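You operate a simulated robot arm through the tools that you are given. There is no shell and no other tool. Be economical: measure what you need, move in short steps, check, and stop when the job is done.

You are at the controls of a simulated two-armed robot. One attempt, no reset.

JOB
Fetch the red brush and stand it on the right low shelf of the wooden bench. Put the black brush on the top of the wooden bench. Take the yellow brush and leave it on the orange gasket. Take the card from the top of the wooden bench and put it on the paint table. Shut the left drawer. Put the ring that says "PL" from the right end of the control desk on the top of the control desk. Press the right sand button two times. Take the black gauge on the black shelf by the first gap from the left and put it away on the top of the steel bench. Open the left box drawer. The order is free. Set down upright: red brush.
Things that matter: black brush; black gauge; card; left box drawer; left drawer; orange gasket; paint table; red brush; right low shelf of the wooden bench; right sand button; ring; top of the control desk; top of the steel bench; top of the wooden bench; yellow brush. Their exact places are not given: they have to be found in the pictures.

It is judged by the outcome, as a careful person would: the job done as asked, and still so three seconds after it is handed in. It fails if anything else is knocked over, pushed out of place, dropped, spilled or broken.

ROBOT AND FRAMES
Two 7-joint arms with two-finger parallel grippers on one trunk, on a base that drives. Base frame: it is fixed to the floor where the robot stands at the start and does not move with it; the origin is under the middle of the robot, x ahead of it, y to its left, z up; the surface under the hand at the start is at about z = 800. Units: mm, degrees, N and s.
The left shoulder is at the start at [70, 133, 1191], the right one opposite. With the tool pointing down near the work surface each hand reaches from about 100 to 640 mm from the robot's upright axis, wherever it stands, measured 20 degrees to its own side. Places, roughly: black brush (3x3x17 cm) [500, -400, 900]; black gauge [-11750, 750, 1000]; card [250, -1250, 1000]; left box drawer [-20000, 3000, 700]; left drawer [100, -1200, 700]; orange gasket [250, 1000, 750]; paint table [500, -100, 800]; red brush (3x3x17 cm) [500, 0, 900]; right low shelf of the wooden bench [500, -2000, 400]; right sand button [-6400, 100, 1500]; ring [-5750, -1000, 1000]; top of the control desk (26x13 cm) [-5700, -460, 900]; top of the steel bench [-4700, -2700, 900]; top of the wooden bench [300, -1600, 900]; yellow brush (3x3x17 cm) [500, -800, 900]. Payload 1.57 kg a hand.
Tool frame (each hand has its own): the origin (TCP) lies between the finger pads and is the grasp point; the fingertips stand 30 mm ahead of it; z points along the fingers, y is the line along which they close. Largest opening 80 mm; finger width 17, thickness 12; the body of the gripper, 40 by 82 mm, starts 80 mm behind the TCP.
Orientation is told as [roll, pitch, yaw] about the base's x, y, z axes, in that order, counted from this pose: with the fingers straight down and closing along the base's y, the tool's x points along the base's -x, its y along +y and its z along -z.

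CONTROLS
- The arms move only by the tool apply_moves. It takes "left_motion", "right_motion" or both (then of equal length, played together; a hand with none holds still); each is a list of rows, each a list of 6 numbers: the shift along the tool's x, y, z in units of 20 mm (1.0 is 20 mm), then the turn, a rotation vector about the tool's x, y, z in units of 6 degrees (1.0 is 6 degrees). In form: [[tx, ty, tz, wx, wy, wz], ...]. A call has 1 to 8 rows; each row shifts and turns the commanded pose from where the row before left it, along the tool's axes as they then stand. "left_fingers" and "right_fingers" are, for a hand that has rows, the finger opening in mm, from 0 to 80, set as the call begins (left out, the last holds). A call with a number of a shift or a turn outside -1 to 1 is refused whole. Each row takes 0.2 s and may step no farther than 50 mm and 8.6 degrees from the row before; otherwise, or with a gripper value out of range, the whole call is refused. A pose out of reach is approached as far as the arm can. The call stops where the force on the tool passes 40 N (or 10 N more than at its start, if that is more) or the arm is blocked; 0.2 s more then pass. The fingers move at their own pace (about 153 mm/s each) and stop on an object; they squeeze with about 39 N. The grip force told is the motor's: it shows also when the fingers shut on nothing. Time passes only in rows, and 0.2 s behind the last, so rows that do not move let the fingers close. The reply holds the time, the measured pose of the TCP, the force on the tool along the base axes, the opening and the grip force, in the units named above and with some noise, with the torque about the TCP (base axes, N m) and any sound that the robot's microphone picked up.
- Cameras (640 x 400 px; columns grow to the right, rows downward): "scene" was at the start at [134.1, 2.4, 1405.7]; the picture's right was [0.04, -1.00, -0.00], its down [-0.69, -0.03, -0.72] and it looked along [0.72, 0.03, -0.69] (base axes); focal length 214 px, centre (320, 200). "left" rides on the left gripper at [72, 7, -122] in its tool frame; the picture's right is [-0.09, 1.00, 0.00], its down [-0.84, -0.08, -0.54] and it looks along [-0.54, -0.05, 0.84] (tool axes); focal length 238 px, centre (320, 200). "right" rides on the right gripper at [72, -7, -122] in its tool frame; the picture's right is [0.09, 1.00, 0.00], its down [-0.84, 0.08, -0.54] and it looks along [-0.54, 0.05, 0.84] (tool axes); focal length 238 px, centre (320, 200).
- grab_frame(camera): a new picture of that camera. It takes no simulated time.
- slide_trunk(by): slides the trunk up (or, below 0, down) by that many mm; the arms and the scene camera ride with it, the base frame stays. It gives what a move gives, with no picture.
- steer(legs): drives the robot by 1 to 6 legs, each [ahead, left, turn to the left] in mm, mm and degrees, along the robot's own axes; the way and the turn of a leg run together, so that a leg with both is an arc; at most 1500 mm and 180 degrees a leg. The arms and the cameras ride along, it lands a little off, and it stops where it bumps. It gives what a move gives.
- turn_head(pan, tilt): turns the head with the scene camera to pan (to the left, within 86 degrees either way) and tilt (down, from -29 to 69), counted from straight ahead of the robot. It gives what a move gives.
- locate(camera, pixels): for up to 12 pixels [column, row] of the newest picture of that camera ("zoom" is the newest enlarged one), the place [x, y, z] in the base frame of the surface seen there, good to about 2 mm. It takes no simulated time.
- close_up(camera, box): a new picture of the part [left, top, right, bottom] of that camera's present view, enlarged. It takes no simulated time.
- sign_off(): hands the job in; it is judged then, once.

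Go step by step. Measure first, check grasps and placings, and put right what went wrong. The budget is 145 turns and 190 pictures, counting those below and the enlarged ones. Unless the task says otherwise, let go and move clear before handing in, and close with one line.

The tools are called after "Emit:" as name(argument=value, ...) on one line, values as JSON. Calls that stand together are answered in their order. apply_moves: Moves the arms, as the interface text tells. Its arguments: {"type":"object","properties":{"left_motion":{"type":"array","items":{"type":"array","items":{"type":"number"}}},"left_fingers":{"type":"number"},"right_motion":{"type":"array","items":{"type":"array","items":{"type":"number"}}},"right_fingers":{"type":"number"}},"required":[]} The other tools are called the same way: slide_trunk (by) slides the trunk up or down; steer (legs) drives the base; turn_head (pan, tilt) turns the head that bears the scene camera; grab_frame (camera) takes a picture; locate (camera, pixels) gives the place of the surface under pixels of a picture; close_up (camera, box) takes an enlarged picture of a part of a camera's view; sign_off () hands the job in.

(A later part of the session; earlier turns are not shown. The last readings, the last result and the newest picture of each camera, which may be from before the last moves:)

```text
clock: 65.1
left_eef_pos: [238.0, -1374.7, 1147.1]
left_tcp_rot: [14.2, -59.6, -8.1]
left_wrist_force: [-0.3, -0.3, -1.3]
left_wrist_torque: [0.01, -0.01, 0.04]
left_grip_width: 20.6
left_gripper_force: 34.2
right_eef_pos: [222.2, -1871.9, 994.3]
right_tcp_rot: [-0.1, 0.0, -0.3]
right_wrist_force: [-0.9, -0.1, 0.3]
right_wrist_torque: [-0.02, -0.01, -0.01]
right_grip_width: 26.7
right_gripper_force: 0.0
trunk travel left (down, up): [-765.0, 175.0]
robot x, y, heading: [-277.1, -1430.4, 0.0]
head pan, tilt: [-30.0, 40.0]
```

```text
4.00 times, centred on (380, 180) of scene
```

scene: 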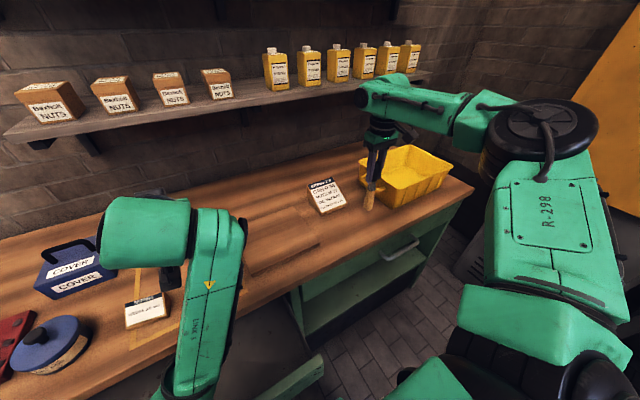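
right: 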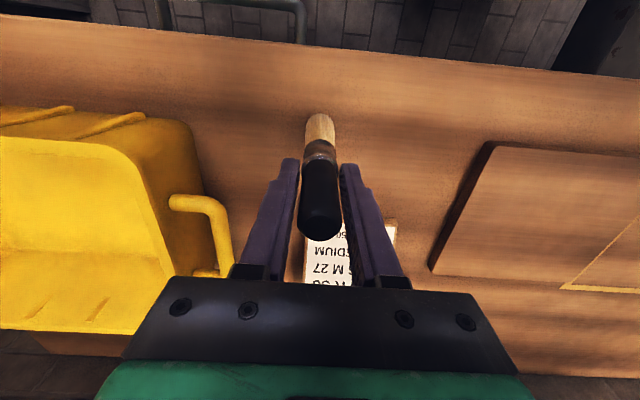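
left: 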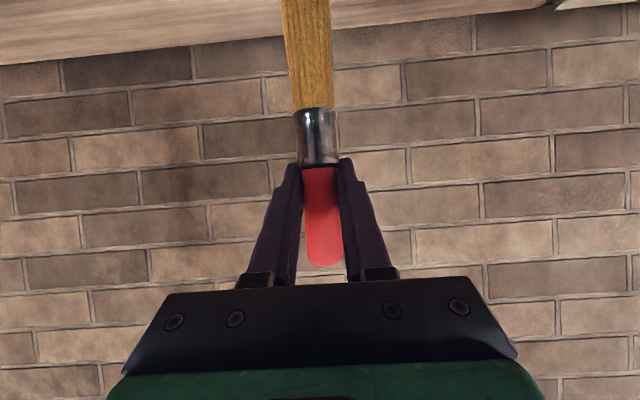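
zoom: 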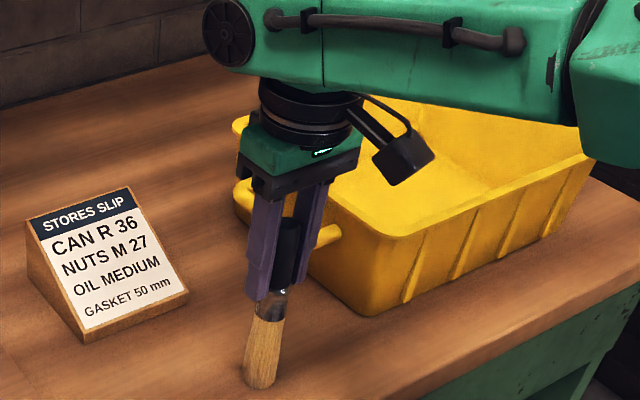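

It stands upright between the opened fingers. I'll open to 46 and rise clear.

Emit:
apply_moves(right_motion=[[0, 0, 0, 0, 0, 0], [0, 0, -0.5, 0, 0, 0], [0, 0, -1, 0, 0, 0], [0, 0, -1, 0, 0, 0], [0, 0, -1, 0, 0, 0], [0, 0, -1, 0, 0, 0], [0, 0, -1, 0, 0, 0]], right_fingers=46)

Emit:
grab_frame(camera="right")

Emit:
close_up(camera="left", box=[0, 0, 640, 400])

```text
clock: 66.7
left_eef_pos: [238.7, -1374.5, 1148.6]
left_tcp_rot: [14.2, -59.6, -8.0]
left_wrist_force: [-0.1, 0.1, -1.4]
left_wrist_torque: [-0.02, 0.0, -0.01]
left_grip_width: 20.7
left_gripper_force: 33.6
right_eef_pos: [223.8, -1872.3, 1105.3]
right_tcp_rot: [-0.3, 0.0, -0.4]
right_wrist_force: [0.7, 0.7, 0.3]
right_wrist_torque: [0.0, -0.03, 0.0]
right_grip_width: 45.8
right_gripper_force: 0.0
trunk travel left (down, up): [-765.0, 175.0]
robot x, y, heading: [-272.4, -1426.9, -0.6]
head pan, tilt: [-30.0, 40.0]
```

```text
158 pictures are left
```

right: 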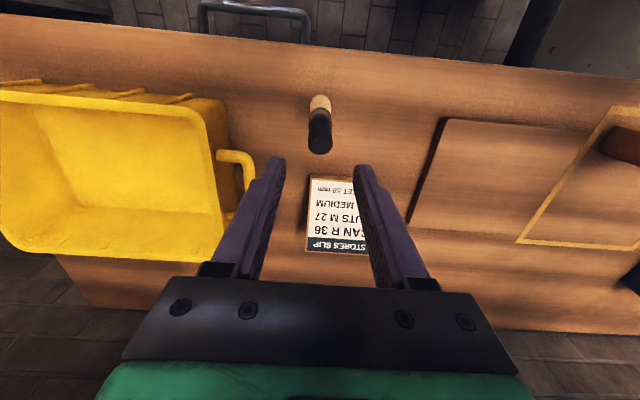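

```text
1.00 times, centred on (320, 200) of left (not enlarged: the box is as wide or as high as the picture)
```

zoom: 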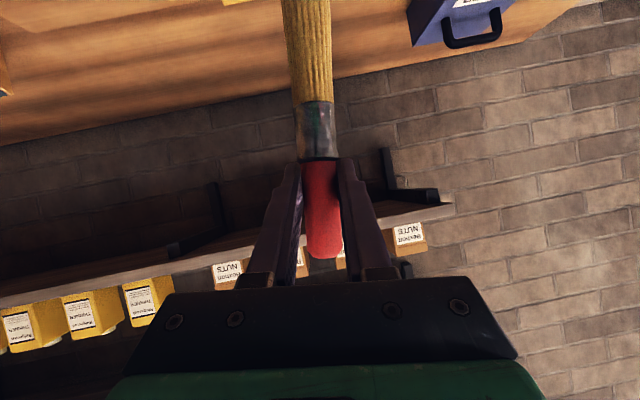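

The black brush stands alone on the bench top. Next I'll shut the left drawer, because the open drawer would block the left arm when it lowers. I'll back off, level the left hand, and turn the right hand forward.

Emit:
steer(legs=[[-400, 0, 0.5], [0, 600, 0]])

Emit:
apply_moves(left_motion=[[0.866, 0, 0.5, 0, 0, 0], [0.866, 0, 0.5, 0, 0, 0], [0.866, 0, 0.5, 0, 0, 0], [0.866, 0, 0.5, 0, 0, 0], [0, 0, 0, 0.59, 0.04, -0.33], [0, 0, 0, 0.59, 0.04, -0.33], [0, 0, 0, 0, 0, 0], [0, 0, 0, 0, 0, 0]], right_motion=[[0, 0, 0, 0, -1, 0], [0, 0, 0, 0, -1, 0], [0, 0, 0, 0, -1, 0], [0, 0, 0, 0, -1, 0], [0, 0, 0, 0, -1, 0], [0, 0, 0, 0, -1, 0], [0, 0, 0, 0, -1, 0], [0, 0, 0, 0, -1, 0]], right_fingers=0)

Emit:
apply_moves(right_motion=[[0, 0, 0, 0, -1, 0], [0, 0, 0, 0, -1, 0], [0, 0, 0, 0, -1, 0], [0, 0, 0, 0, -1, 0], [0, 0, 0, 0, -1, 0], [0, 0, 0, 0, -1, 0], [0, 0, 0, 0, -1, 0]])

Emit:
turn_head(pan=-20, tilt=40)

Emit:
grab_frame(camera="scene")

```text
clock: 72.2
left_eef_pos: [-159.2, -768.3, 1147.9]
left_tcp_rot: [14.2, -59.6, -8.0]
left_wrist_force: [0.2, 0.8, -0.1]
left_wrist_torque: [0.0, -0.01, 0.04]
left_grip_width: 20.6
left_gripper_force: 33.8
right_eef_pos: [-173.2, -1267.5, 1103.4]
right_tcp_rot: [0.1, 0.0, -0.2]
right_wrist_force: [-0.1, -0.3, 0.4]
right_wrist_torque: [0.02, -0.01, -0.01]
right_grip_width: 45.9
right_gripper_force: 0.1
trunk travel left (down, up): [-765.0, 175.0]
robot x, y, heading: [-671.0, -826.3, 0.1]
head pan, tilt: [-30.0, 40.0]
```

```text
clock: 74.0
left_eef_pos: [-159.2, -745.0, 1064.7]
left_tcp_rot: [5.8, -59.9, -4.2]
left_wrist_force: [0.1, -0.3, 0.3]
left_wrist_torque: [0.01, -0.03, 0.01]
left_grip_width: 20.6
left_gripper_force: 33.9
right_eef_pos: [-173.5, -1266.1, 1104.4]
right_tcp_rot: [-0.2, -48.2, -0.1]
right_wrist_force: [0.8, 0.2, 0.1]
right_wrist_torque: [0.02, -0.03, 0.0]
right_grip_width: 0.1
right_gripper_force: 21.3
trunk travel left (down, up): [-765.0, 175.0]
robot x, y, heading: [-674.2, -825.4, 0.1]
head pan, tilt: [-30.0, 40.0]
```

```text
clock: 75.6
left_eef_pos: [-158.0, -746.6, 1062.7]
left_tcp_rot: [5.8, -59.5, -4.2]
left_wrist_force: [-0.3, -0.1, -0.4]
left_wrist_torque: [-0.01, -0.01, 0.0]
left_grip_width: 20.6
left_gripper_force: 34.0
right_eef_pos: [-174.0, -1265.7, 1104.1]
right_tcp_rot: [-133.2, -89.9, 133.1]
right_wrist_force: [0.2, -0.1, 0.3]
right_wrist_torque: [0.0, -0.02, 0.0]
right_grip_width: 0.3
right_gripper_force: 21.8
trunk travel left (down, up): [-765.0, 175.0]
robot x, y, heading: [-673.6, -826.0, -0.1]
head pan, tilt: [-30.0, 40.0]
```

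```text
clock: 76.3
left_eef_pos: [-157.5, -746.2, 1061.0]
left_tcp_rot: [5.9, -59.4, -4.4]
left_wrist_force: [0.0, -0.4, -0.6]
left_wrist_torque: [-0.01, 0.01, -0.02]
left_grip_width: 20.8
left_gripper_force: 34.0
right_eef_pos: [-173.7, -1266.1, 1104.2]
right_tcp_rot: [-61.5, -89.8, 61.5]
right_wrist_force: [-0.6, 0.3, 0.1]
right_wrist_torque: [-0.01, -0.02, 0.02]
right_grip_width: 0.0
right_gripper_force: 21.3
trunk travel left (down, up): [-765.0, 175.0]
robot x, y, heading: [-673.5, -824.7, -0.1]
head pan, tilt: [-20.0, 40.0]
```

```text
156 pictures are left
```

scene: 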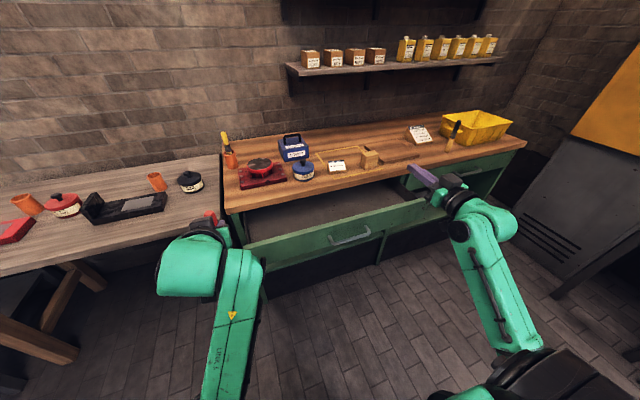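

The drawer front is at about (350,225) with its handle at (350,237). I'll measure the front.

Emit:
locate(camera="scene", pixels=[[270, 240], [270, 252], [300, 240], [320, 228], [350, 237], [390, 215], [390, 228], [420, 208], [330, 240], [372, 233], [228, 150], [230, 160]])

Emit:
close_up(camera="scene", box=[200, 120, 460, 300])

```text
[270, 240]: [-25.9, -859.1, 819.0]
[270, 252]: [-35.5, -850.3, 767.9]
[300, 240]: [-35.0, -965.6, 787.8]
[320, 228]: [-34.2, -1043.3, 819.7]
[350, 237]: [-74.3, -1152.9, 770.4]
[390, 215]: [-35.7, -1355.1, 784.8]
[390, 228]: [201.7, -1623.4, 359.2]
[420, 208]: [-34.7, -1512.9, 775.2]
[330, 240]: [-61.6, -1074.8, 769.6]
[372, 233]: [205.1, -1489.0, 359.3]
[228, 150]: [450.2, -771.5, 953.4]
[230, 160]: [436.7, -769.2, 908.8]
```

```text
2.22 times, centred on (330, 210) of scene
```

zoom: 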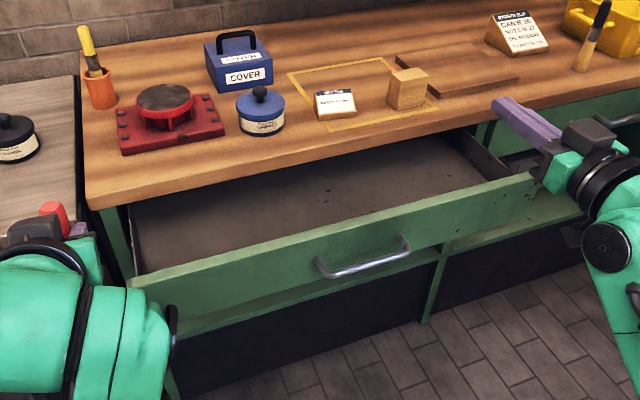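

The drawer face is at x -35, z 720–820, with the handle at y -1070 to -1230. I'll lower the right hand to z≈775 at y -1266.

Emit:
apply_moves(right_motion=[[1, 0, 0, 0, 0, 0], [1, 0, 0, 0, 0, 0], [1, 0, 0, 0, 0, 0], [1, 0, 0, 0, 0, 0], [1, 0, 0, 0, 0, 0], [1, 0, 0, 0, 0, 0], [1, 0, 0, 0, 0, 0], [1, 0, 0, 0, 0, 0]])

Emit:
apply_moves(right_motion=[[1, 0, 0, 0, 0, 0], [1, 0, 0, 0, 0, 0], [1, 0, 0, 0, 0, 0], [1, 0, 0, 0, 0, 0], [1, 0, 0, 0, 0, 0], [1, 0, 0, 0, 0, 0], [1, 0, 0, 0, 0, 0], [1, 0, 0, 0, 0, 0]])

Emit:
grab_frame(camera="scene")

```text
clock: 78.1
left_eef_pos: [-157.5, -746.6, 1061.8]
left_tcp_rot: [6.0, -59.4, -4.5]
left_wrist_force: [-0.4, 0.1, -0.6]
left_wrist_torque: [0.03, 0.02, 0.0]
left_grip_width: 20.7
left_gripper_force: 34.2
right_eef_pos: [-173.3, -1267.7, 944.5]
right_tcp_rot: [-79.3, -89.9, 79.2]
right_wrist_force: [0.5, -0.2, -0.1]
right_wrist_torque: [0.01, 0.01, 0.02]
right_grip_width: 0.0
right_gripper_force: 21.0
trunk travel left (down, up): [-765.0, 175.0]
robot x, y, heading: [-677.6, -826.3, -0.2]
head pan, tilt: [-20.0, 40.0]
```

```text
clock: 79.9
left_eef_pos: [-158.1, -745.6, 1062.9]
left_tcp_rot: [5.9, -59.5, -4.3]
left_wrist_force: [-0.2, 0.0, -0.3]
left_wrist_torque: [-0.03, 0.02, -0.01]
left_grip_width: 20.7
left_gripper_force: 34.2
right_eef_pos: [-173.1, -1267.5, 783.5]
right_tcp_rot: [-81.9, -89.9, 81.8]
right_wrist_force: [0.6, 0.6, -0.7]
right_wrist_torque: [-0.03, 0.0, -0.03]
right_grip_width: 0.0
right_gripper_force: 21.4
trunk travel left (down, up): [-765.0, 175.0]
robot x, y, heading: [-675.5, -825.9, -0.1]
head pan, tilt: [-20.0, 40.0]
```

```text
154 pictures are left
```

scene: 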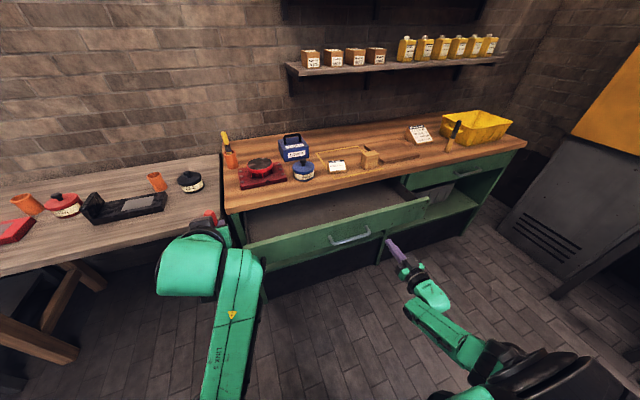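

The fingertips are level with the drawer face. I'll drive ahead in two stages to push it.

Emit:
steer(legs=[[200, 0, 0]])

Emit:
steer(legs=[[75, 0, 0]])

Emit:
grab_frame(camera="scene")

```text
clock: 81.5
left_eef_pos: [41.1, -746.4, 1062.2]
left_tcp_rot: [5.9, -59.5, -4.2]
left_wrist_force: [0.3, 0.2, 0.1]
left_wrist_torque: [0.01, 0.0, 0.01]
left_grip_width: 20.4
left_gripper_force: 33.7
right_eef_pos: [26.7, -1266.2, 784.8]
right_tcp_rot: [-87.3, -90.0, 87.3]
right_wrist_force: [-0.4, 0.3, 0.4]
right_wrist_torque: [0.0, -0.02, 0.02]
right_grip_width: 0.0
right_gripper_force: 21.6
trunk travel left (down, up): [-765.0, 175.0]
robot x, y, heading: [-470.6, -827.5, 0.1]
head pan, tilt: [-20.0, 40.0]
```

```text
clock: 82.6
left_eef_pos: [116.1, -744.7, 1062.7]
left_tcp_rot: [6.2, -59.6, -4.4]
left_wrist_force: [0.3, 0.2, -1.1]
left_wrist_torque: [0.02, 0.02, -0.01]
left_grip_width: 20.9
left_gripper_force: 34.4
right_eef_pos: [99.5, -1266.3, 784.5]
right_tcp_rot: [-96.6, -89.8, 96.6]
right_wrist_force: [-0.4, 0.0, 0.0]
right_wrist_torque: [0.02, 0.02, 0.01]
right_grip_width: 0.3
right_gripper_force: 21.7
trunk travel left (down, up): [-765.0, 175.0]
robot x, y, heading: [-394.1, -827.8, -0.1]
head pan, tilt: [-20.0, 40.0]
```

```text
153 pictures are left
```

scene: 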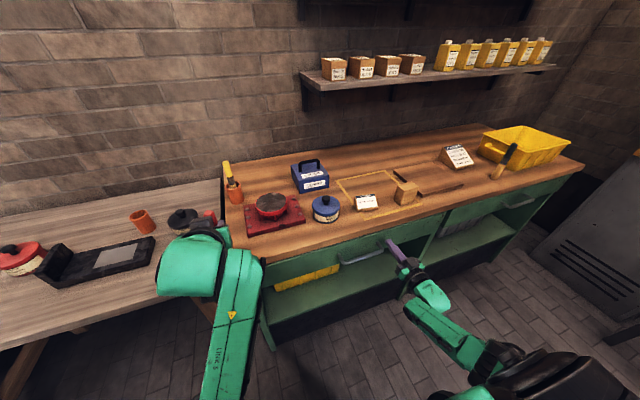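

The drawer followed the fingers. I'll compare the left and right drawer faces to see how far remains.

Emit:
locate(camera="scene", pixels=[[300, 262], [325, 260], [370, 245], [275, 266], [470, 215], [500, 208], [480, 213], [360, 258], [515, 203]])

Emit:
close_up(camera="scene", box=[240, 180, 580, 330])

```text
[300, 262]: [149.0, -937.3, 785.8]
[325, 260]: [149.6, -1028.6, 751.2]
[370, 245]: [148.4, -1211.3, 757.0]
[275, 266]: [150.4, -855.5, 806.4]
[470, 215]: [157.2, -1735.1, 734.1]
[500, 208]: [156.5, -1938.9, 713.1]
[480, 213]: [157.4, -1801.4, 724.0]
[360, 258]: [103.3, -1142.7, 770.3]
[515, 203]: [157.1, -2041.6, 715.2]
```

```text
1.88 times, centred on (410, 255) of scene
```

zoom: 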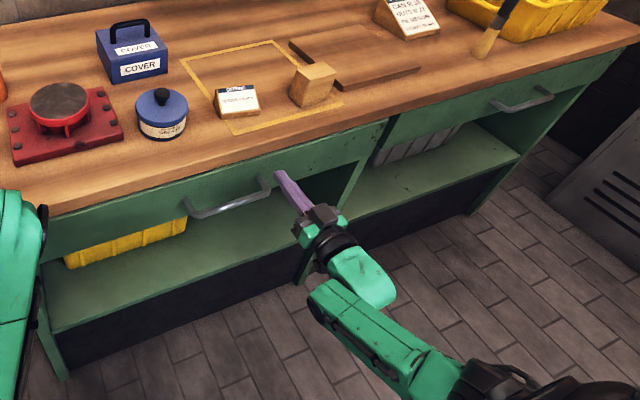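

The left face is at 149 against 157 for the closed right one. I'll push on with the arm until it stops.

Emit:
apply_moves(right_motion=[[0, 0, 0.6, 0, 0, 0], [0, 0, 0.4, 0, 0, 0], [0, 0, 0.25, 0, 0, 0], [0, 0, 0.25, 0, 0, 0], [0, 0, 0.25, 0, 0, 0]])

Emit:
apply_moves(right_motion=[[0, 0, 0.25, 0, 0, 0], [0, 0, 0.25, 0, 0, 0]])

Emit:
grab_frame(camera="scene")

Emit:
locate(camera="scene", pixels=[[300, 262], [325, 260], [275, 266], [360, 258]])

```text
clock: 83.8
left_eef_pos: [110.3, -743.0, 1064.4]
left_tcp_rot: [6.3, -59.8, -4.5]
left_wrist_force: [0.1, 0.7, -1.1]
left_wrist_torque: [-0.02, -0.02, -0.03]
left_grip_width: 20.8
left_gripper_force: 34.6
right_eef_pos: [124.0, -1266.5, 784.2]
right_tcp_rot: [-43.5, -89.6, 43.2]
right_wrist_force: [-20.6, 1.9, 9.0]
right_wrist_torque: [0.13, -0.39, 0.13]
right_grip_width: 0.2
right_gripper_force: 21.0
trunk travel left (down, up): [-765.0, 175.0]
robot x, y, heading: [-399.6, -828.0, -0.3]
head pan, tilt: [-20.0, 40.0]
stopped in row 5 (right hand): the force on the tool passed its limit at 45 N (the readings are from after the stop); the commanded pose is now the measured one
```

```text
clock: 84.2
left_eef_pos: [107.1, -742.6, 1065.6]
left_tcp_rot: [6.2, -59.9, -4.5]
left_wrist_force: [0.2, -0.4, -0.5]
left_wrist_torque: [-0.04, -0.01, -0.01]
left_grip_width: 20.8
left_gripper_force: 34.1
right_eef_pos: [125.4, -1267.5, 783.5]
right_tcp_rot: [-58.8, -89.6, 58.4]
right_wrist_force: [-25.1, 4.4, 13.1]
right_wrist_torque: [0.14, -0.56, 0.23]
right_grip_width: 0.1
right_gripper_force: 21.4
trunk travel left (down, up): [-765.0, 175.0]
robot x, y, heading: [-401.5, -828.1, -0.4]
head pan, tilt: [-20.0, 40.0]
stopped in row 2 (right hand): the force on the tool passed its limit at 48 N (the readings are from after the stop); the commanded pose is now the measured one
```

```text
151 pictures are left
```

scene: 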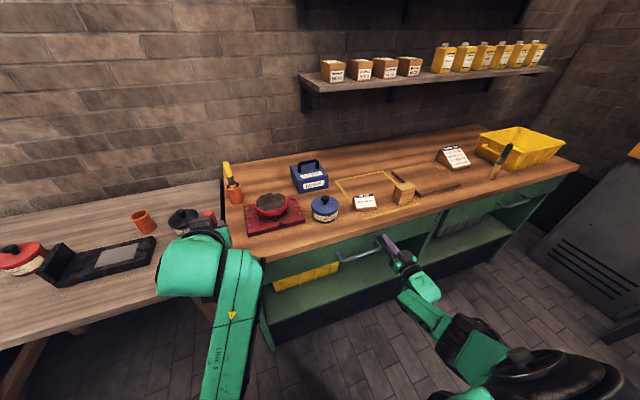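

```text
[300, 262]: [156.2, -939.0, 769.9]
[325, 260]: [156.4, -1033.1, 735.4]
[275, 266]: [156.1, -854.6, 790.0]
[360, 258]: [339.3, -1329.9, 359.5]
```

The drawer is shut, with its face at 156. I'll back off, retract the right hand and level the left hand.

Emit:
steer(legs=[[-350, 0, 0.4]])

Emit:
apply_moves(right_motion=[[0, 0, -1, 0, 1, 0], [0, 0, -1, 0, 1, 0], [0, 0, -1, 0, 1, 0], [0, 0, -1, 0, 1, 0], [0, 0, -1, 0, 1, 0], [0, 0, -1, 0, 1, 0], [0, 0, -1, 0, 1, 0], [0, 0, -1, 0, 1, 0]], left_motion=[[0.866, 0, 0.5, 0, 0, 0], [0.866, 0, 0.5, 0, 0, 0], [0.866, 0, 0.5, 0, 0, 0], [0, 0, 0, 0.185, 0, -0.175], [0, 0, 0, 0.185, 0, -0.175], [0, 0, 0, 0, 0, 0], [0, 0, 0, 0, 0, 0], [0, 0, 0, 0, 0, 0]])

Emit:
apply_moves(right_motion=[[1, 0, 0, 0, 1, 0], [1, 0, 0, 0, 1, 0], [1, 0, 0, 0, 1, 0], [1, 0, 0, 0, 1, 0], [1, 0, 0, 0, 1, 0], [1, 0, 0, 0, 1, 0], [1, 0, 0, 0, 1, 0]])

Emit:
grab_frame(camera="left")

```text
clock: 86.5
left_eef_pos: [-234.6, -741.8, 1061.5]
left_tcp_rot: [6.5, -59.5, -4.3]
left_wrist_force: [-0.1, 0.2, 0.0]
left_wrist_torque: [0.0, 0.01, -0.01]
left_grip_width: 20.6
left_gripper_force: 34.2
right_eef_pos: [-213.4, -1264.2, 775.8]
right_tcp_rot: [-9.8, -89.1, 9.9]
right_wrist_force: [-0.4, -0.1, -0.5]
right_wrist_torque: [0.01, 0.0, 0.01]
right_grip_width: 0.2
right_gripper_force: 21.6
trunk travel left (down, up): [-765.0, 175.0]
robot x, y, heading: [-748.4, -826.4, 0.2]
head pan, tilt: [-20.0, 40.0]
```

```text
clock: 88.3
left_eef_pos: [-235.9, -739.3, 1001.8]
left_tcp_rot: [0.6, -59.6, -0.2]
left_wrist_force: [0.1, 1.0, -1.7]
left_wrist_torque: [0.02, 0.0, 0.0]
left_grip_width: 20.5
left_gripper_force: 34.5
right_eef_pos: [-358.5, -1262.8, 834.4]
right_tcp_rot: [-0.1, -41.1, 0.4]
right_wrist_force: [-0.3, -0.8, -0.2]
right_wrist_torque: [0.01, 0.0, 0.01]
right_grip_width: 0.0
right_gripper_force: 21.0
trunk travel left (down, up): [-765.0, 175.0]
robot x, y, heading: [-747.6, -827.3, 0.3]
head pan, tilt: [-20.0, 40.0]
```

```text
clock: 89.9
left_eef_pos: [-234.5, -738.0, 1003.4]
left_tcp_rot: [0.6, -59.6, -0.2]
left_wrist_force: [0.5, -0.4, -1.1]
left_wrist_torque: [0.02, 0.0, 0.0]
left_grip_width: 20.9
left_gripper_force: 34.3
right_eef_pos: [-484.4, -1264.6, 780.6]
right_tcp_rot: [-0.1, 0.9, 0.3]
right_wrist_force: [0.3, -0.4, -0.9]
right_wrist_torque: [0.03, -0.05, -0.01]
right_grip_width: 0.0
right_gripper_force: 21.2
trunk travel left (down, up): [-765.0, 175.0]
robot x, y, heading: [-749.6, -827.8, 0.3]
head pan, tilt: [-20.0, 40.0]
```

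```text
150 pictures are left
```

left: 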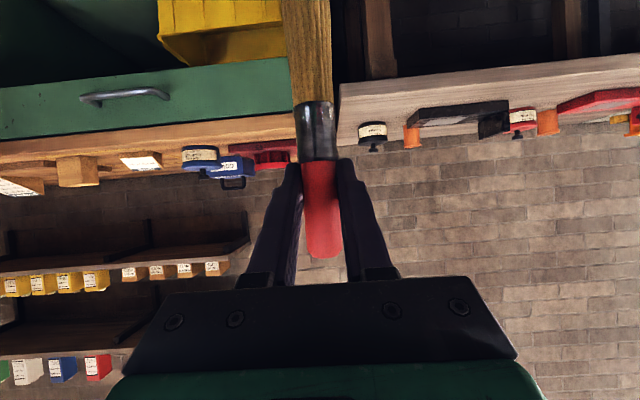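

The left hand is level. I'll lower the trunk and drive to face the right shelf.

Emit:
slide_trunk(by=-400)

Emit:
slide_trunk(by=-75)

Emit:
steer(legs=[[0, -1007, 0], [250, 0, 0]])

Emit:
turn_head(pan=0, tilt=30)

Emit:
grab_frame(camera="scene")

Emit:
grab_frame(camera="left")

```text
clock: 93.7
left_eef_pos: [-235.5, -738.7, 601.9]
left_tcp_rot: [0.7, -59.6, -0.2]
left_wrist_force: [-0.3, 0.2, -1.3]
left_wrist_torque: [-0.02, -0.02, -0.01]
left_grip_width: 20.6
left_gripper_force: 34.4
right_eef_pos: [-483.5, -1265.2, 380.3]
right_tcp_rot: [-0.1, 0.8, 0.3]
right_wrist_force: [0.4, 0.3, -0.1]
right_wrist_torque: [0.0, -0.01, 0.03]
right_grip_width: 0.0
right_gripper_force: 20.7
trunk travel left (down, up): [-365.0, 575.0]
robot x, y, heading: [-747.7, -822.1, 0.1]
head pan, tilt: [-20.0, 40.0]
```

```text
clock: 94.8
left_eef_pos: [-234.8, -737.9, 525.8]
left_tcp_rot: [0.7, -59.7, 0.0]
left_wrist_force: [0.4, -0.7, -1.0]
left_wrist_torque: [-0.01, 0.0, -0.03]
left_grip_width: 20.9
left_gripper_force: 34.4
right_eef_pos: [-484.0, -1264.2, 305.4]
right_tcp_rot: [-0.2, 0.8, 0.3]
right_wrist_force: [-0.2, -0.3, 0.0]
right_wrist_torque: [0.02, 0.01, 0.02]
right_grip_width: 0.0
right_gripper_force: 21.1
trunk travel left (down, up): [-290.0, 650.0]
robot x, y, heading: [-747.4, -826.9, 0.4]
head pan, tilt: [-20.0, 40.0]
```

```text
clock: 101.5
left_eef_pos: [18.5, -1753.2, 527.8]
left_tcp_rot: [0.8, -59.6, -0.5]
left_wrist_force: [0.1, 0.3, -1.6]
left_wrist_torque: [-0.02, 0.0, -0.02]
left_grip_width: 20.4
left_gripper_force: 34.2
right_eef_pos: [-233.3, -2278.9, 305.0]
right_tcp_rot: [-0.2, 0.8, -0.1]
right_wrist_force: [-1.0, -0.5, 0.6]
right_wrist_torque: [0.03, 0.01, 0.0]
right_grip_width: 0.2
right_gripper_force: 21.2
trunk travel left (down, up): [-290.0, 650.0]
robot x, y, heading: [-494.4, -1838.9, 0.2]
head pan, tilt: [-20.0, 40.0]
```

```text
clock: 102.3
left_eef_pos: [17.1, -1753.9, 526.3]
left_tcp_rot: [0.9, -59.7, -0.4]
left_wrist_force: [0.1, 0.6, -0.9]
left_wrist_torque: [-0.01, 0.0, -0.01]
left_grip_width: 20.7
left_gripper_force: 34.2
right_eef_pos: [-232.4, -2279.2, 305.5]
right_tcp_rot: [-0.1, 0.8, -0.1]
right_wrist_force: [0.6, 0.0, 0.4]
right_wrist_torque: [0.0, 0.02, -0.01]
right_grip_width: 0.0
right_gripper_force: 21.7
trunk travel left (down, up): [-290.0, 650.0]
robot x, y, heading: [-492.5, -1844.3, 0.1]
head pan, tilt: [0.0, 30.0]
```

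```text
149 pictures are left
```

scene: 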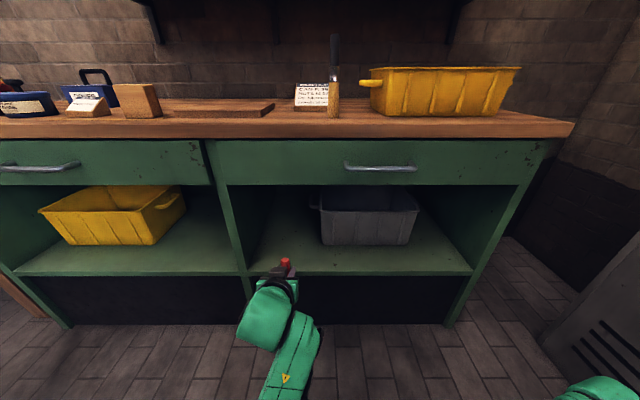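

```text
148 pictures are left
```

left: 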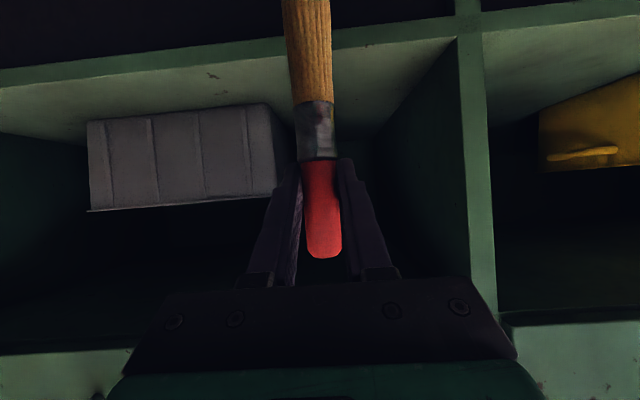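

The path into the shelf is free at y -1754. I'll drive 210 ahead and check.

Emit:
steer(legs=[[210, 0, 0]])

Emit:
grab_frame(camera="scene")

Emit:
apply_moves(left_motion=[[0.866, 0, 0.5, 0, 0, 0], [0.2, 0, 0.115, 0, 0, 0]])

```text
clock: 104.0
left_eef_pos: [225.1, -1754.4, 526.4]
left_tcp_rot: [0.6, -59.7, -0.5]
left_wrist_force: [0.1, 0.0, -1.4]
left_wrist_torque: [0.01, 0.0, -0.01]
left_grip_width: 20.8
left_gripper_force: 34.4
right_eef_pos: [-26.9, -2279.5, 305.1]
right_tcp_rot: [-0.1, 0.8, -0.1]
right_wrist_force: [0.9, 0.7, 0.0]
right_wrist_torque: [0.03, -0.01, -0.04]
right_grip_width: 0.0
right_gripper_force: 21.3
trunk travel left (down, up): [-290.0, 650.0]
robot x, y, heading: [-284.3, -1840.6, 0.0]
head pan, tilt: [0.0, 30.0]
```

```text
147 pictures are left
```

scene: 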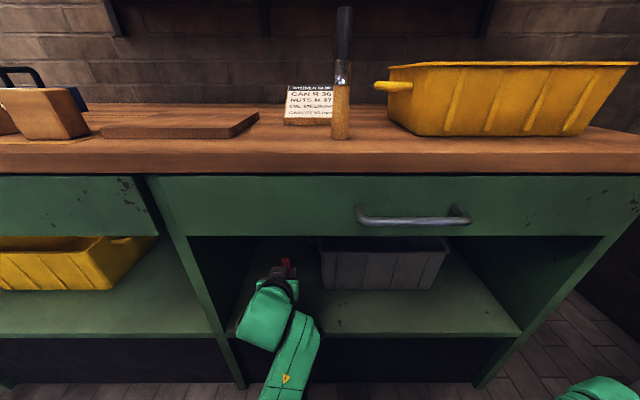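

```text
clock: 104.5
left_eef_pos: [225.5, -1753.6, 500.9]
left_tcp_rot: [0.7, -59.7, -0.6]
left_wrist_force: [-0.3, -0.3, -0.7]
left_wrist_torque: [-0.02, -0.01, -0.01]
left_grip_width: 20.6
left_gripper_force: 34.2
right_eef_pos: [-26.3, -2279.6, 304.3]
right_tcp_rot: [-0.2, 0.9, -0.1]
right_wrist_force: [0.2, 0.4, -0.2]
right_wrist_torque: [-0.02, 0.01, -0.02]
right_grip_width: 0.1
right_gripper_force: 21.8
trunk travel left (down, up): [-290.0, 650.0]
robot x, y, heading: [-287.8, -1839.4, 0.1]
head pan, tilt: [0.0, 30.0]
```

Still no contact. I'll lower in small steps until contact appears.

Emit:
apply_moves(left_motion=[[0.26, 0, 0.15, 0, 0, 0]])

Emit:
apply_moves(left_motion=[[0.13, 0, 0.075, 0, 0, 0]])

Emit:
apply_moves(left_motion=[[0.13, 0, 0.075, 0, 0, 0]])

```text
clock: 105.0
left_eef_pos: [225.4, -1753.1, 495.8]
left_tcp_rot: [0.8, -59.6, -0.6]
left_wrist_force: [0.5, -0.3, 0.2]
left_wrist_torque: [-0.01, 0.0, 0.04]
left_grip_width: 20.7
left_gripper_force: 34.5
right_eef_pos: [-25.3, -2278.4, 306.8]
right_tcp_rot: [0.0, 0.8, -0.2]
right_wrist_force: [0.0, 0.2, 0.7]
right_wrist_torque: [0.02, 0.01, 0.0]
right_grip_width: 0.0
right_gripper_force: 21.2
trunk travel left (down, up): [-290.0, 650.0]
robot x, y, heading: [-285.2, -1840.7, -0.2]
head pan, tilt: [0.0, 30.0]
```

```text
clock: 105.3
left_eef_pos: [224.1, -1753.1, 493.7]
left_tcp_rot: [0.7, -59.5, -0.5]
left_wrist_force: [0.8, -0.5, -0.5]
left_wrist_torque: [-0.02, 0.04, 0.03]
left_grip_width: 20.3
left_gripper_force: 34.2
right_eef_pos: [-25.7, -2279.0, 304.7]
right_tcp_rot: [0.0, 0.8, -0.1]
right_wrist_force: [0.1, 0.5, -0.3]
right_wrist_torque: [0.01, 0.01, -0.01]
right_grip_width: 0.0
right_gripper_force: 21.2
trunk travel left (down, up): [-290.0, 650.0]
robot x, y, heading: [-289.4, -1836.5, -0.1]
head pan, tilt: [0.0, 30.0]
```

```text
clock: 105.8
left_eef_pos: [223.8, -1754.2, 490.7]
left_tcp_rot: [0.7, -59.6, -0.5]
left_wrist_force: [0.0, -0.5, -0.7]
left_wrist_torque: [0.0, -0.02, -0.01]
left_grip_width: 20.6
left_gripper_force: 33.9
right_eef_pos: [-25.1, -2279.7, 303.8]
right_tcp_rot: [-0.1, 0.7, -0.1]
right_wrist_force: [0.7, 0.3, -0.2]
right_wrist_torque: [-0.01, -0.02, -0.01]
right_grip_width: 0.0
right_gripper_force: 21.5
trunk travel left (down, up): [-290.0, 650.0]
robot x, y, heading: [-284.9, -1838.3, -0.0]
head pan, tilt: [0.0, 30.0]
```

Emit:
apply_moves(left_motion=[[0.1, 0, 0.058, 0, 0, 0]])

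Emit:
apply_moves(left_motion=[[0.1, 0, 0.058, 0, 0, 0]])

Emit:
close_up(camera="scene", box=[220, 220, 360, 340])

Emit:
grab_frame(camera="left")

```text
clock: 106.2
left_eef_pos: [225.8, -1753.4, 489.9]
left_tcp_rot: [0.6, -60.0, -0.5]
left_wrist_force: [-1.4, 0.7, 9.2]
left_wrist_torque: [-0.09, 0.19, 0.0]
left_grip_width: 20.8
left_gripper_force: 34.2
right_eef_pos: [-26.3, -2279.3, 306.7]
right_tcp_rot: [-0.2, 0.7, -0.1]
right_wrist_force: [-0.5, -0.8, 0.0]
right_wrist_torque: [0.01, 0.02, -0.01]
right_grip_width: 0.1
right_gripper_force: 21.1
trunk travel left (down, up): [-290.0, 650.0]
robot x, y, heading: [-288.9, -1839.4, -0.1]
head pan, tilt: [0.0, 30.0]
```

```text
clock: 106.5
left_eef_pos: [223.9, -1754.3, 490.3]
left_tcp_rot: [0.7, -60.2, -0.6]
left_wrist_force: [-3.1, 0.3, 21.5]
left_wrist_torque: [-0.05, 0.38, -0.01]
left_grip_width: 20.8
left_gripper_force: 34.2
right_eef_pos: [-27.0, -2279.6, 306.0]
right_tcp_rot: [-0.1, 0.7, 0.0]
right_wrist_force: [-0.2, 0.0, 0.9]
right_wrist_torque: [-0.01, -0.01, -0.01]
right_grip_width: 0.1
right_gripper_force: 21.3
trunk travel left (down, up): [-290.0, 650.0]
robot x, y, heading: [-288.3, -1840.0, -0.1]
head pan, tilt: [0.0, 30.0]
```

```text
3.33 times, centred on (290, 280) of scene
```

zoom: 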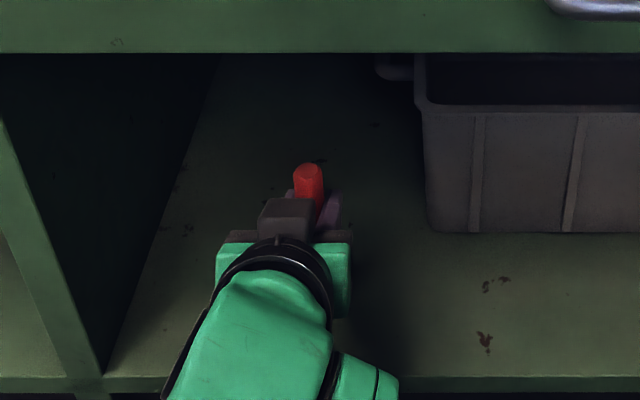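

```text
145 pictures are left
```

left: 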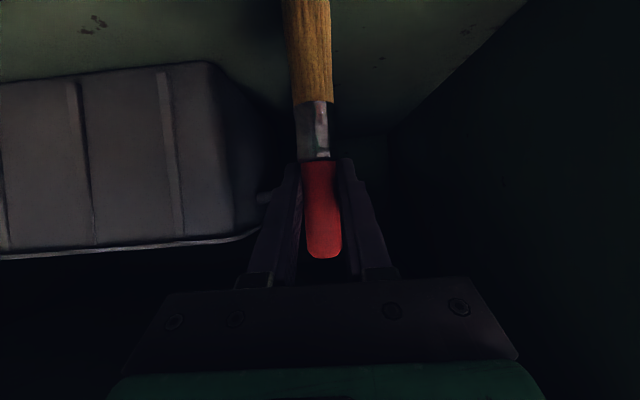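

There is contact at z≈490. I'll ease off slightly and open a little.

Emit:
apply_moves(left_motion=[[-0.07, 0, -0.04, 0, 0, 0], [0, 0, 0, 0, 0, 0]])

Emit:
apply_moves(left_motion=[[0, 0, 0, 0, 0, 0], [0, 0, 0, 0, 0, 0]], left_fingers=27)

Emit:
grab_frame(camera="left")

```text
clock: 107.2
left_eef_pos: [224.4, -1754.1, 488.9]
left_tcp_rot: [0.8, -59.8, -0.6]
left_wrist_force: [4.9, 1.3, 20.5]
left_wrist_torque: [0.05, -0.65, 0.01]
left_grip_width: 20.9
left_gripper_force: 34.1
right_eef_pos: [-26.3, -2278.9, 305.6]
right_tcp_rot: [-0.1, 0.8, -0.1]
right_wrist_force: [0.6, 1.1, 0.2]
right_wrist_torque: [-0.01, -0.01, 0.01]
right_grip_width: 0.0
right_gripper_force: 21.6
trunk travel left (down, up): [-290.0, 650.0]
robot x, y, heading: [-283.9, -1839.6, 0.0]
head pan, tilt: [0.0, 30.0]
```

```text
clock: 107.8
left_eef_pos: [224.3, -1754.2, 486.0]
left_tcp_rot: [0.7, -59.4, -0.4]
left_wrist_force: [1.2, -0.1, -0.1]
left_wrist_torque: [-0.01, 0.03, 0.03]
left_grip_width: 27.1
left_gripper_force: 0.0
right_eef_pos: [-25.3, -2279.1, 305.1]
right_tcp_rot: [0.0, 0.8, -0.1]
right_wrist_force: [0.1, -0.3, 0.9]
right_wrist_torque: [0.01, -0.03, 0.01]
right_grip_width: 0.0
right_gripper_force: 21.3
trunk travel left (down, up): [-290.0, 650.0]
robot x, y, heading: [-288.9, -1838.3, 0.0]
head pan, tilt: [0.0, 30.0]
```

```text
144 pictures are left
```

left: 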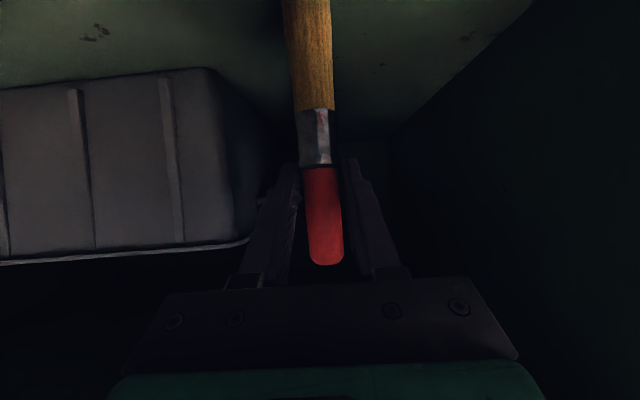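

The red brush stands free. I'll open and retract straight back.

Emit:
apply_moves(left_motion=[[0, 0, 0, 0, 0, 0], [0.25, 0, -0.43, 0, 0, 0], [0.5, 0, -0.866, 0, 0, 0], [0.5, 0, -0.866, 0, 0, 0], [0.5, 0, -0.866, 0, 0, 0], [0.5, 0, -0.866, 0, 0, 0], [0.5, 0, -0.866, 0, 0, 0]], left_fingers=60)

Emit:
steer(legs=[[-350, 0, 0]])

Emit:
grab_frame(camera="scene")

Emit:
slide_trunk(by=400)

Emit:
slide_trunk(by=150)

```text
clock: 109.3
left_eef_pos: [115.3, -1755.7, 487.8]
left_tcp_rot: [0.7, -59.5, -0.5]
left_wrist_force: [-0.5, -0.4, 0.0]
left_wrist_torque: [0.01, -0.01, 0.02]
left_grip_width: 60.3
left_gripper_force: 0.1
right_eef_pos: [-26.4, -2278.7, 305.4]
right_tcp_rot: [-0.1, 0.8, -0.1]
right_wrist_force: [0.7, -0.1, 0.0]
right_wrist_torque: [0.03, -0.01, -0.01]
right_grip_width: 0.0
right_gripper_force: 21.3
trunk travel left (down, up): [-290.0, 650.0]
robot x, y, heading: [-285.4, -1836.5, 0.2]
head pan, tilt: [0.0, 30.0]
```

```text
clock: 111.6
left_eef_pos: [-234.6, -1753.8, 487.5]
left_tcp_rot: [0.7, -59.7, -0.3]
left_wrist_force: [0.8, 0.4, 0.3]
left_wrist_torque: [0.03, 0.01, 0.0]
left_grip_width: 59.8
left_gripper_force: 0.0
right_eef_pos: [-376.7, -2278.4, 305.9]
right_tcp_rot: [-0.2, 0.8, 0.1]
right_wrist_force: [-0.1, 0.0, 0.3]
right_wrist_torque: [0.03, 0.0, 0.04]
right_grip_width: 0.1
right_gripper_force: 21.7
trunk travel left (down, up): [-290.0, 650.0]
robot x, y, heading: [-635.9, -1836.0, 0.0]
head pan, tilt: [0.0, 30.0]
```

```text
143 pictures are left
```

scene: 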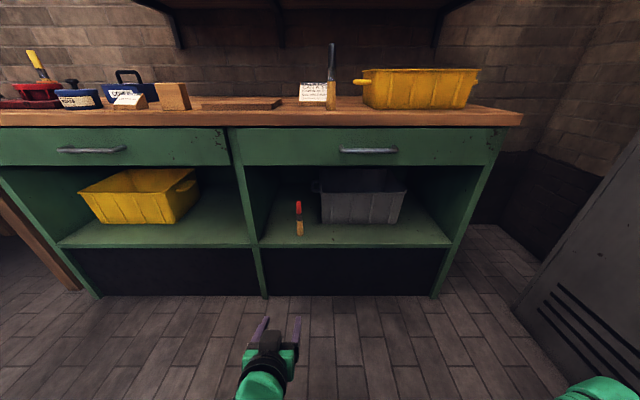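

```text
clock: 115.5
left_eef_pos: [-234.1, -1754.6, 888.3]
left_tcp_rot: [0.8, -59.6, -0.3]
left_wrist_force: [-0.2, -0.7, -0.2]
left_wrist_torque: [-0.01, 0.0, 0.0]
left_grip_width: 59.9
left_gripper_force: 0.1
right_eef_pos: [-376.8, -2279.1, 705.5]
right_tcp_rot: [-0.1, 0.7, 0.0]
right_wrist_force: [0.0, -0.5, 1.2]
right_wrist_torque: [-0.01, 0.02, 0.02]
right_grip_width: 0.0
right_gripper_force: 21.4
trunk travel left (down, up): [-690.0, 250.0]
robot x, y, heading: [-640.2, -1836.0, 0.0]
head pan, tilt: [0.0, 30.0]
```

```text
clock: 117.2
left_eef_pos: [-235.5, -1756.2, 1038.1]
left_tcp_rot: [0.7, -59.6, -0.4]
left_wrist_force: [0.4, 0.1, 0.0]
left_wrist_torque: [-0.01, 0.01, -0.01]
left_grip_width: 60.0
left_gripper_force: 0.1
right_eef_pos: [-375.8, -2278.7, 854.4]
right_tcp_rot: [0.0, 0.8, -0.1]
right_wrist_force: [0.2, 1.1, -0.3]
right_wrist_torque: [0.0, 0.0, 0.02]
right_grip_width: 0.1
right_gripper_force: 21.1
trunk travel left (down, up): [-840.0, 100.0]
robot x, y, heading: [-637.9, -1837.2, 0.2]
head pan, tilt: [0.0, 30.0]
```

The red brush stands upright on the right shelf at (298,215), and the black brush stands on top. I'll go for the yellow brush with the left hand and the card with the right.

Emit:
apply_moves(right_motion=[[0, 0, -1, 0, 0, 0], [0, 0, -1, 0, 0, 0], [0, 0, -1, 0, 0, 0], [0, 0, -1, 0, 0, 0], [0, 0, -1, 0, 0, 0], [0, 0, -1, 0, 0, 0], [0, 0, -1, 0, 0, 0], [0, 0, -1, 0, 0, 0]], right_fingers=80)

Emit:
steer(legs=[[0, 836, 0], [300, 0, 0]])

Emit:
turn_head(pan=0, tilt=42)

Emit:
grab_frame(camera="scene")

```text
clock: 119.0
left_eef_pos: [-234.9, -1754.0, 1036.9]
left_tcp_rot: [0.6, -59.6, -0.3]
left_wrist_force: [0.3, -0.1, 0.0]
left_wrist_torque: [0.03, -0.04, -0.02]
left_grip_width: 60.1
left_gripper_force: 0.0
right_eef_pos: [-373.2, -2278.4, 1015.5]
right_tcp_rot: [-0.1, 0.9, 0.0]
right_wrist_force: [-0.1, -0.8, -0.1]
right_wrist_torque: [0.03, -0.01, 0.0]
right_grip_width: 80.0
right_gripper_force: 0.1
trunk travel left (down, up): [-840.0, 100.0]
robot x, y, heading: [-637.2, -1836.8, 0.0]
head pan, tilt: [0.0, 30.0]
```

```text
clock: 125.1
left_eef_pos: [66.4, -925.2, 1037.9]
left_tcp_rot: [0.6, -59.7, -0.8]
left_wrist_force: [0.5, 0.4, 0.4]
left_wrist_torque: [-0.01, 0.0, 0.01]
left_grip_width: 60.0
left_gripper_force: 0.1
right_eef_pos: [-76.1, -1448.1, 1016.2]
right_tcp_rot: [0.0, 0.7, -0.4]
right_wrist_force: [0.1, 0.0, 0.5]
right_wrist_torque: [-0.05, 0.01, 0.01]
right_grip_width: 79.9
right_gripper_force: 0.1
trunk travel left (down, up): [-840.0, 100.0]
robot x, y, heading: [-339.9, -1004.3, -0.5]
head pan, tilt: [0.0, 30.0]
```

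```text
clock: 125.8
left_eef_pos: [67.0, -923.8, 1037.6]
left_tcp_rot: [0.7, -59.6, -0.7]
left_wrist_force: [0.2, -0.3, 0.0]
left_wrist_torque: [0.02, -0.03, 0.03]
left_grip_width: 60.1
left_gripper_force: 0.0
right_eef_pos: [-75.4, -1447.1, 1014.9]
right_tcp_rot: [-0.1, 0.8, -0.3]
right_wrist_force: [-0.3, 0.3, 0.0]
right_wrist_torque: [-0.03, -0.01, -0.01]
right_grip_width: 79.9
right_gripper_force: 0.1
trunk travel left (down, up): [-840.0, 100.0]
robot x, y, heading: [-334.6, -1006.4, -0.1]
head pan, tilt: [0.0, 42.0]
```

```text
142 pictures are left
```

scene: 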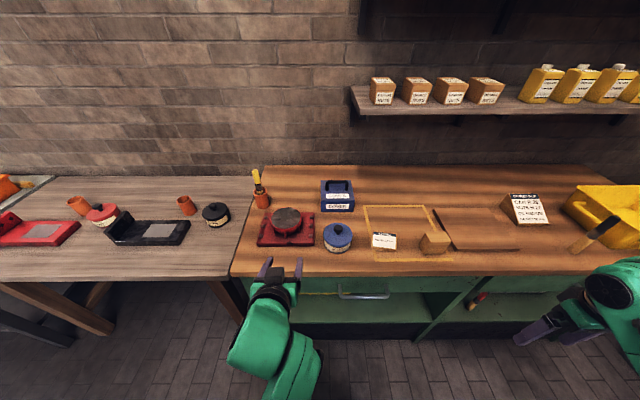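

The yellow brush is at (258,185) and the card at (384,241). I'll zoom and measure.

Emit:
close_up(camera="scene", box=[220, 160, 480, 290])

Emit:
locate(camera="zoom", pixels=[[375, 184], [439, 187], [377, 213], [434, 218], [405, 200], [405, 180], [93, 35], [97, 60], [104, 95], [163, 140], [230, 175], [530, 200]])

```text
2.46 times, centred on (350, 225) of scene
```

zoom: 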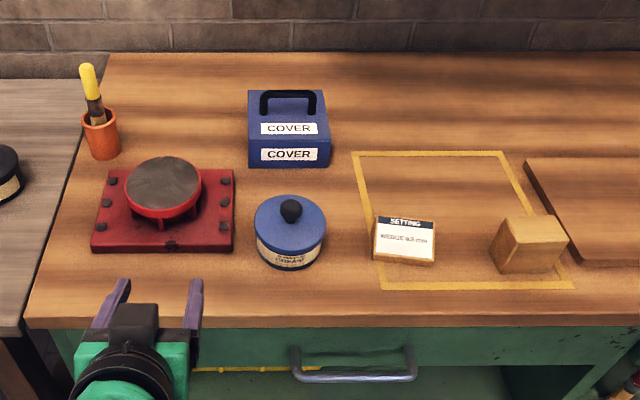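

```text
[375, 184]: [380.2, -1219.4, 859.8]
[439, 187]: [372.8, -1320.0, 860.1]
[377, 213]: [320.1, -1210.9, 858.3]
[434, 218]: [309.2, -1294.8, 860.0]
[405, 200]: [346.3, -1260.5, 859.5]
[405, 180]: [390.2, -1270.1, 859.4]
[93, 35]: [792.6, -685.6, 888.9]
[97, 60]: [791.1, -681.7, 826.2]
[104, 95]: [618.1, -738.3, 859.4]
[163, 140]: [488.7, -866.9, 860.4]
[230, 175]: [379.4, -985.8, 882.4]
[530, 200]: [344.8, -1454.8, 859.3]
```

My pixel rows were off, so I'll re-measure on the same enlargement.

Emit:
locate(camera="zoom", pixels=[[377, 220], [434, 222], [374, 258], [433, 262], [405, 240], [405, 219], [88, 72], [91, 85], [96, 110], [100, 120], [290, 210], [500, 225]])

```text
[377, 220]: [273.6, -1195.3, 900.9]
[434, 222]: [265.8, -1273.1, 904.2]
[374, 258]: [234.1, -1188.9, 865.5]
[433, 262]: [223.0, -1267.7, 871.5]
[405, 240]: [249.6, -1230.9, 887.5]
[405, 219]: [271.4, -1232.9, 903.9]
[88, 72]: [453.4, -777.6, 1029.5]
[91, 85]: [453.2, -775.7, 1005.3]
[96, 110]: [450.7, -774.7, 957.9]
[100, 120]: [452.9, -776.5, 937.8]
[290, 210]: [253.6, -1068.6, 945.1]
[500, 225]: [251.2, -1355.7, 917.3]
```

The card is about 79 mm wide and 50 deep, wedge shaped. I'll drive in so the left hand lines up with the yellow brush, then look at the card with the right hand's camera.

Emit:
steer(legs=[[0, 148, 0], [265, 0, 0]])

Emit:
apply_moves(right_motion=[[0, 0.6, 0, 0, 0, 0], [0, 0.6, 0, 0, 0, 0], [0, 0.6, 0, 0, 0, 0], [0, 0.6, 0, 0, 0, 0], [0, 0.6, 0, 0, 0, 0]])

Emit:
grab_frame(camera="right")

Emit:
grab_frame(camera="left")

```text
clock: 128.7
left_eef_pos: [328.3, -778.0, 1038.4]
left_tcp_rot: [0.8, -59.6, -0.8]
left_wrist_force: [-0.4, 0.1, -0.6]
left_wrist_torque: [0.01, 0.01, 0.02]
left_grip_width: 60.0
left_gripper_force: 0.1
right_eef_pos: [186.4, -1301.8, 1016.5]
right_tcp_rot: [-0.2, 0.9, -0.3]
right_wrist_force: [-0.1, 0.1, -0.6]
right_wrist_torque: [0.0, -0.01, 0.0]
right_grip_width: 80.0
right_gripper_force: 0.1
trunk travel left (down, up): [-840.0, 100.0]
robot x, y, heading: [-73.3, -863.4, -0.1]
head pan, tilt: [0.0, 42.0]
```

```text
clock: 129.9
left_eef_pos: [329.9, -777.6, 1039.1]
left_tcp_rot: [0.7, -59.7, -0.6]
left_wrist_force: [0.0, -0.1, -0.2]
left_wrist_torque: [-0.02, 0.03, -0.02]
left_grip_width: 60.0
left_gripper_force: 0.1
right_eef_pos: [189.1, -1241.2, 1016.8]
right_tcp_rot: [-0.2, 0.8, -0.4]
right_wrist_force: [-0.4, -0.5, 0.0]
right_wrist_torque: [0.01, 0.02, -0.02]
right_grip_width: 79.8
right_gripper_force: 0.0
trunk travel left (down, up): [-840.0, 100.0]
robot x, y, heading: [-74.7, -859.6, -0.1]
head pan, tilt: [0.0, 42.0]
```

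```text
140 pictures are left
```

right: 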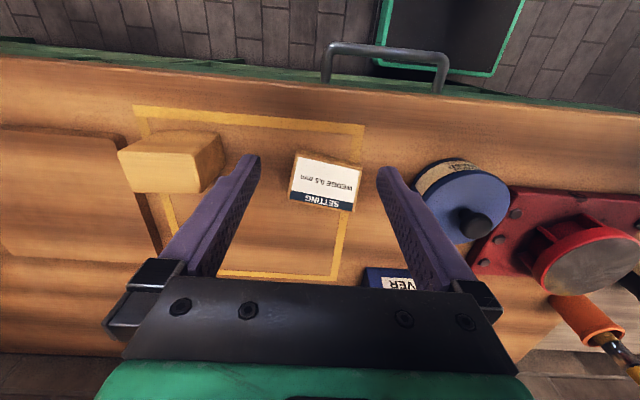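

```text
139 pictures are left
```

left: 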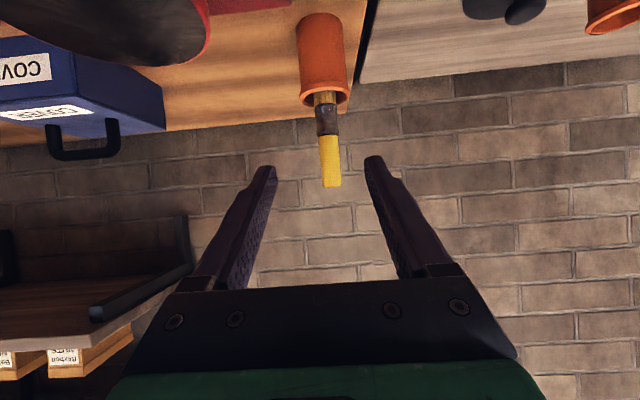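

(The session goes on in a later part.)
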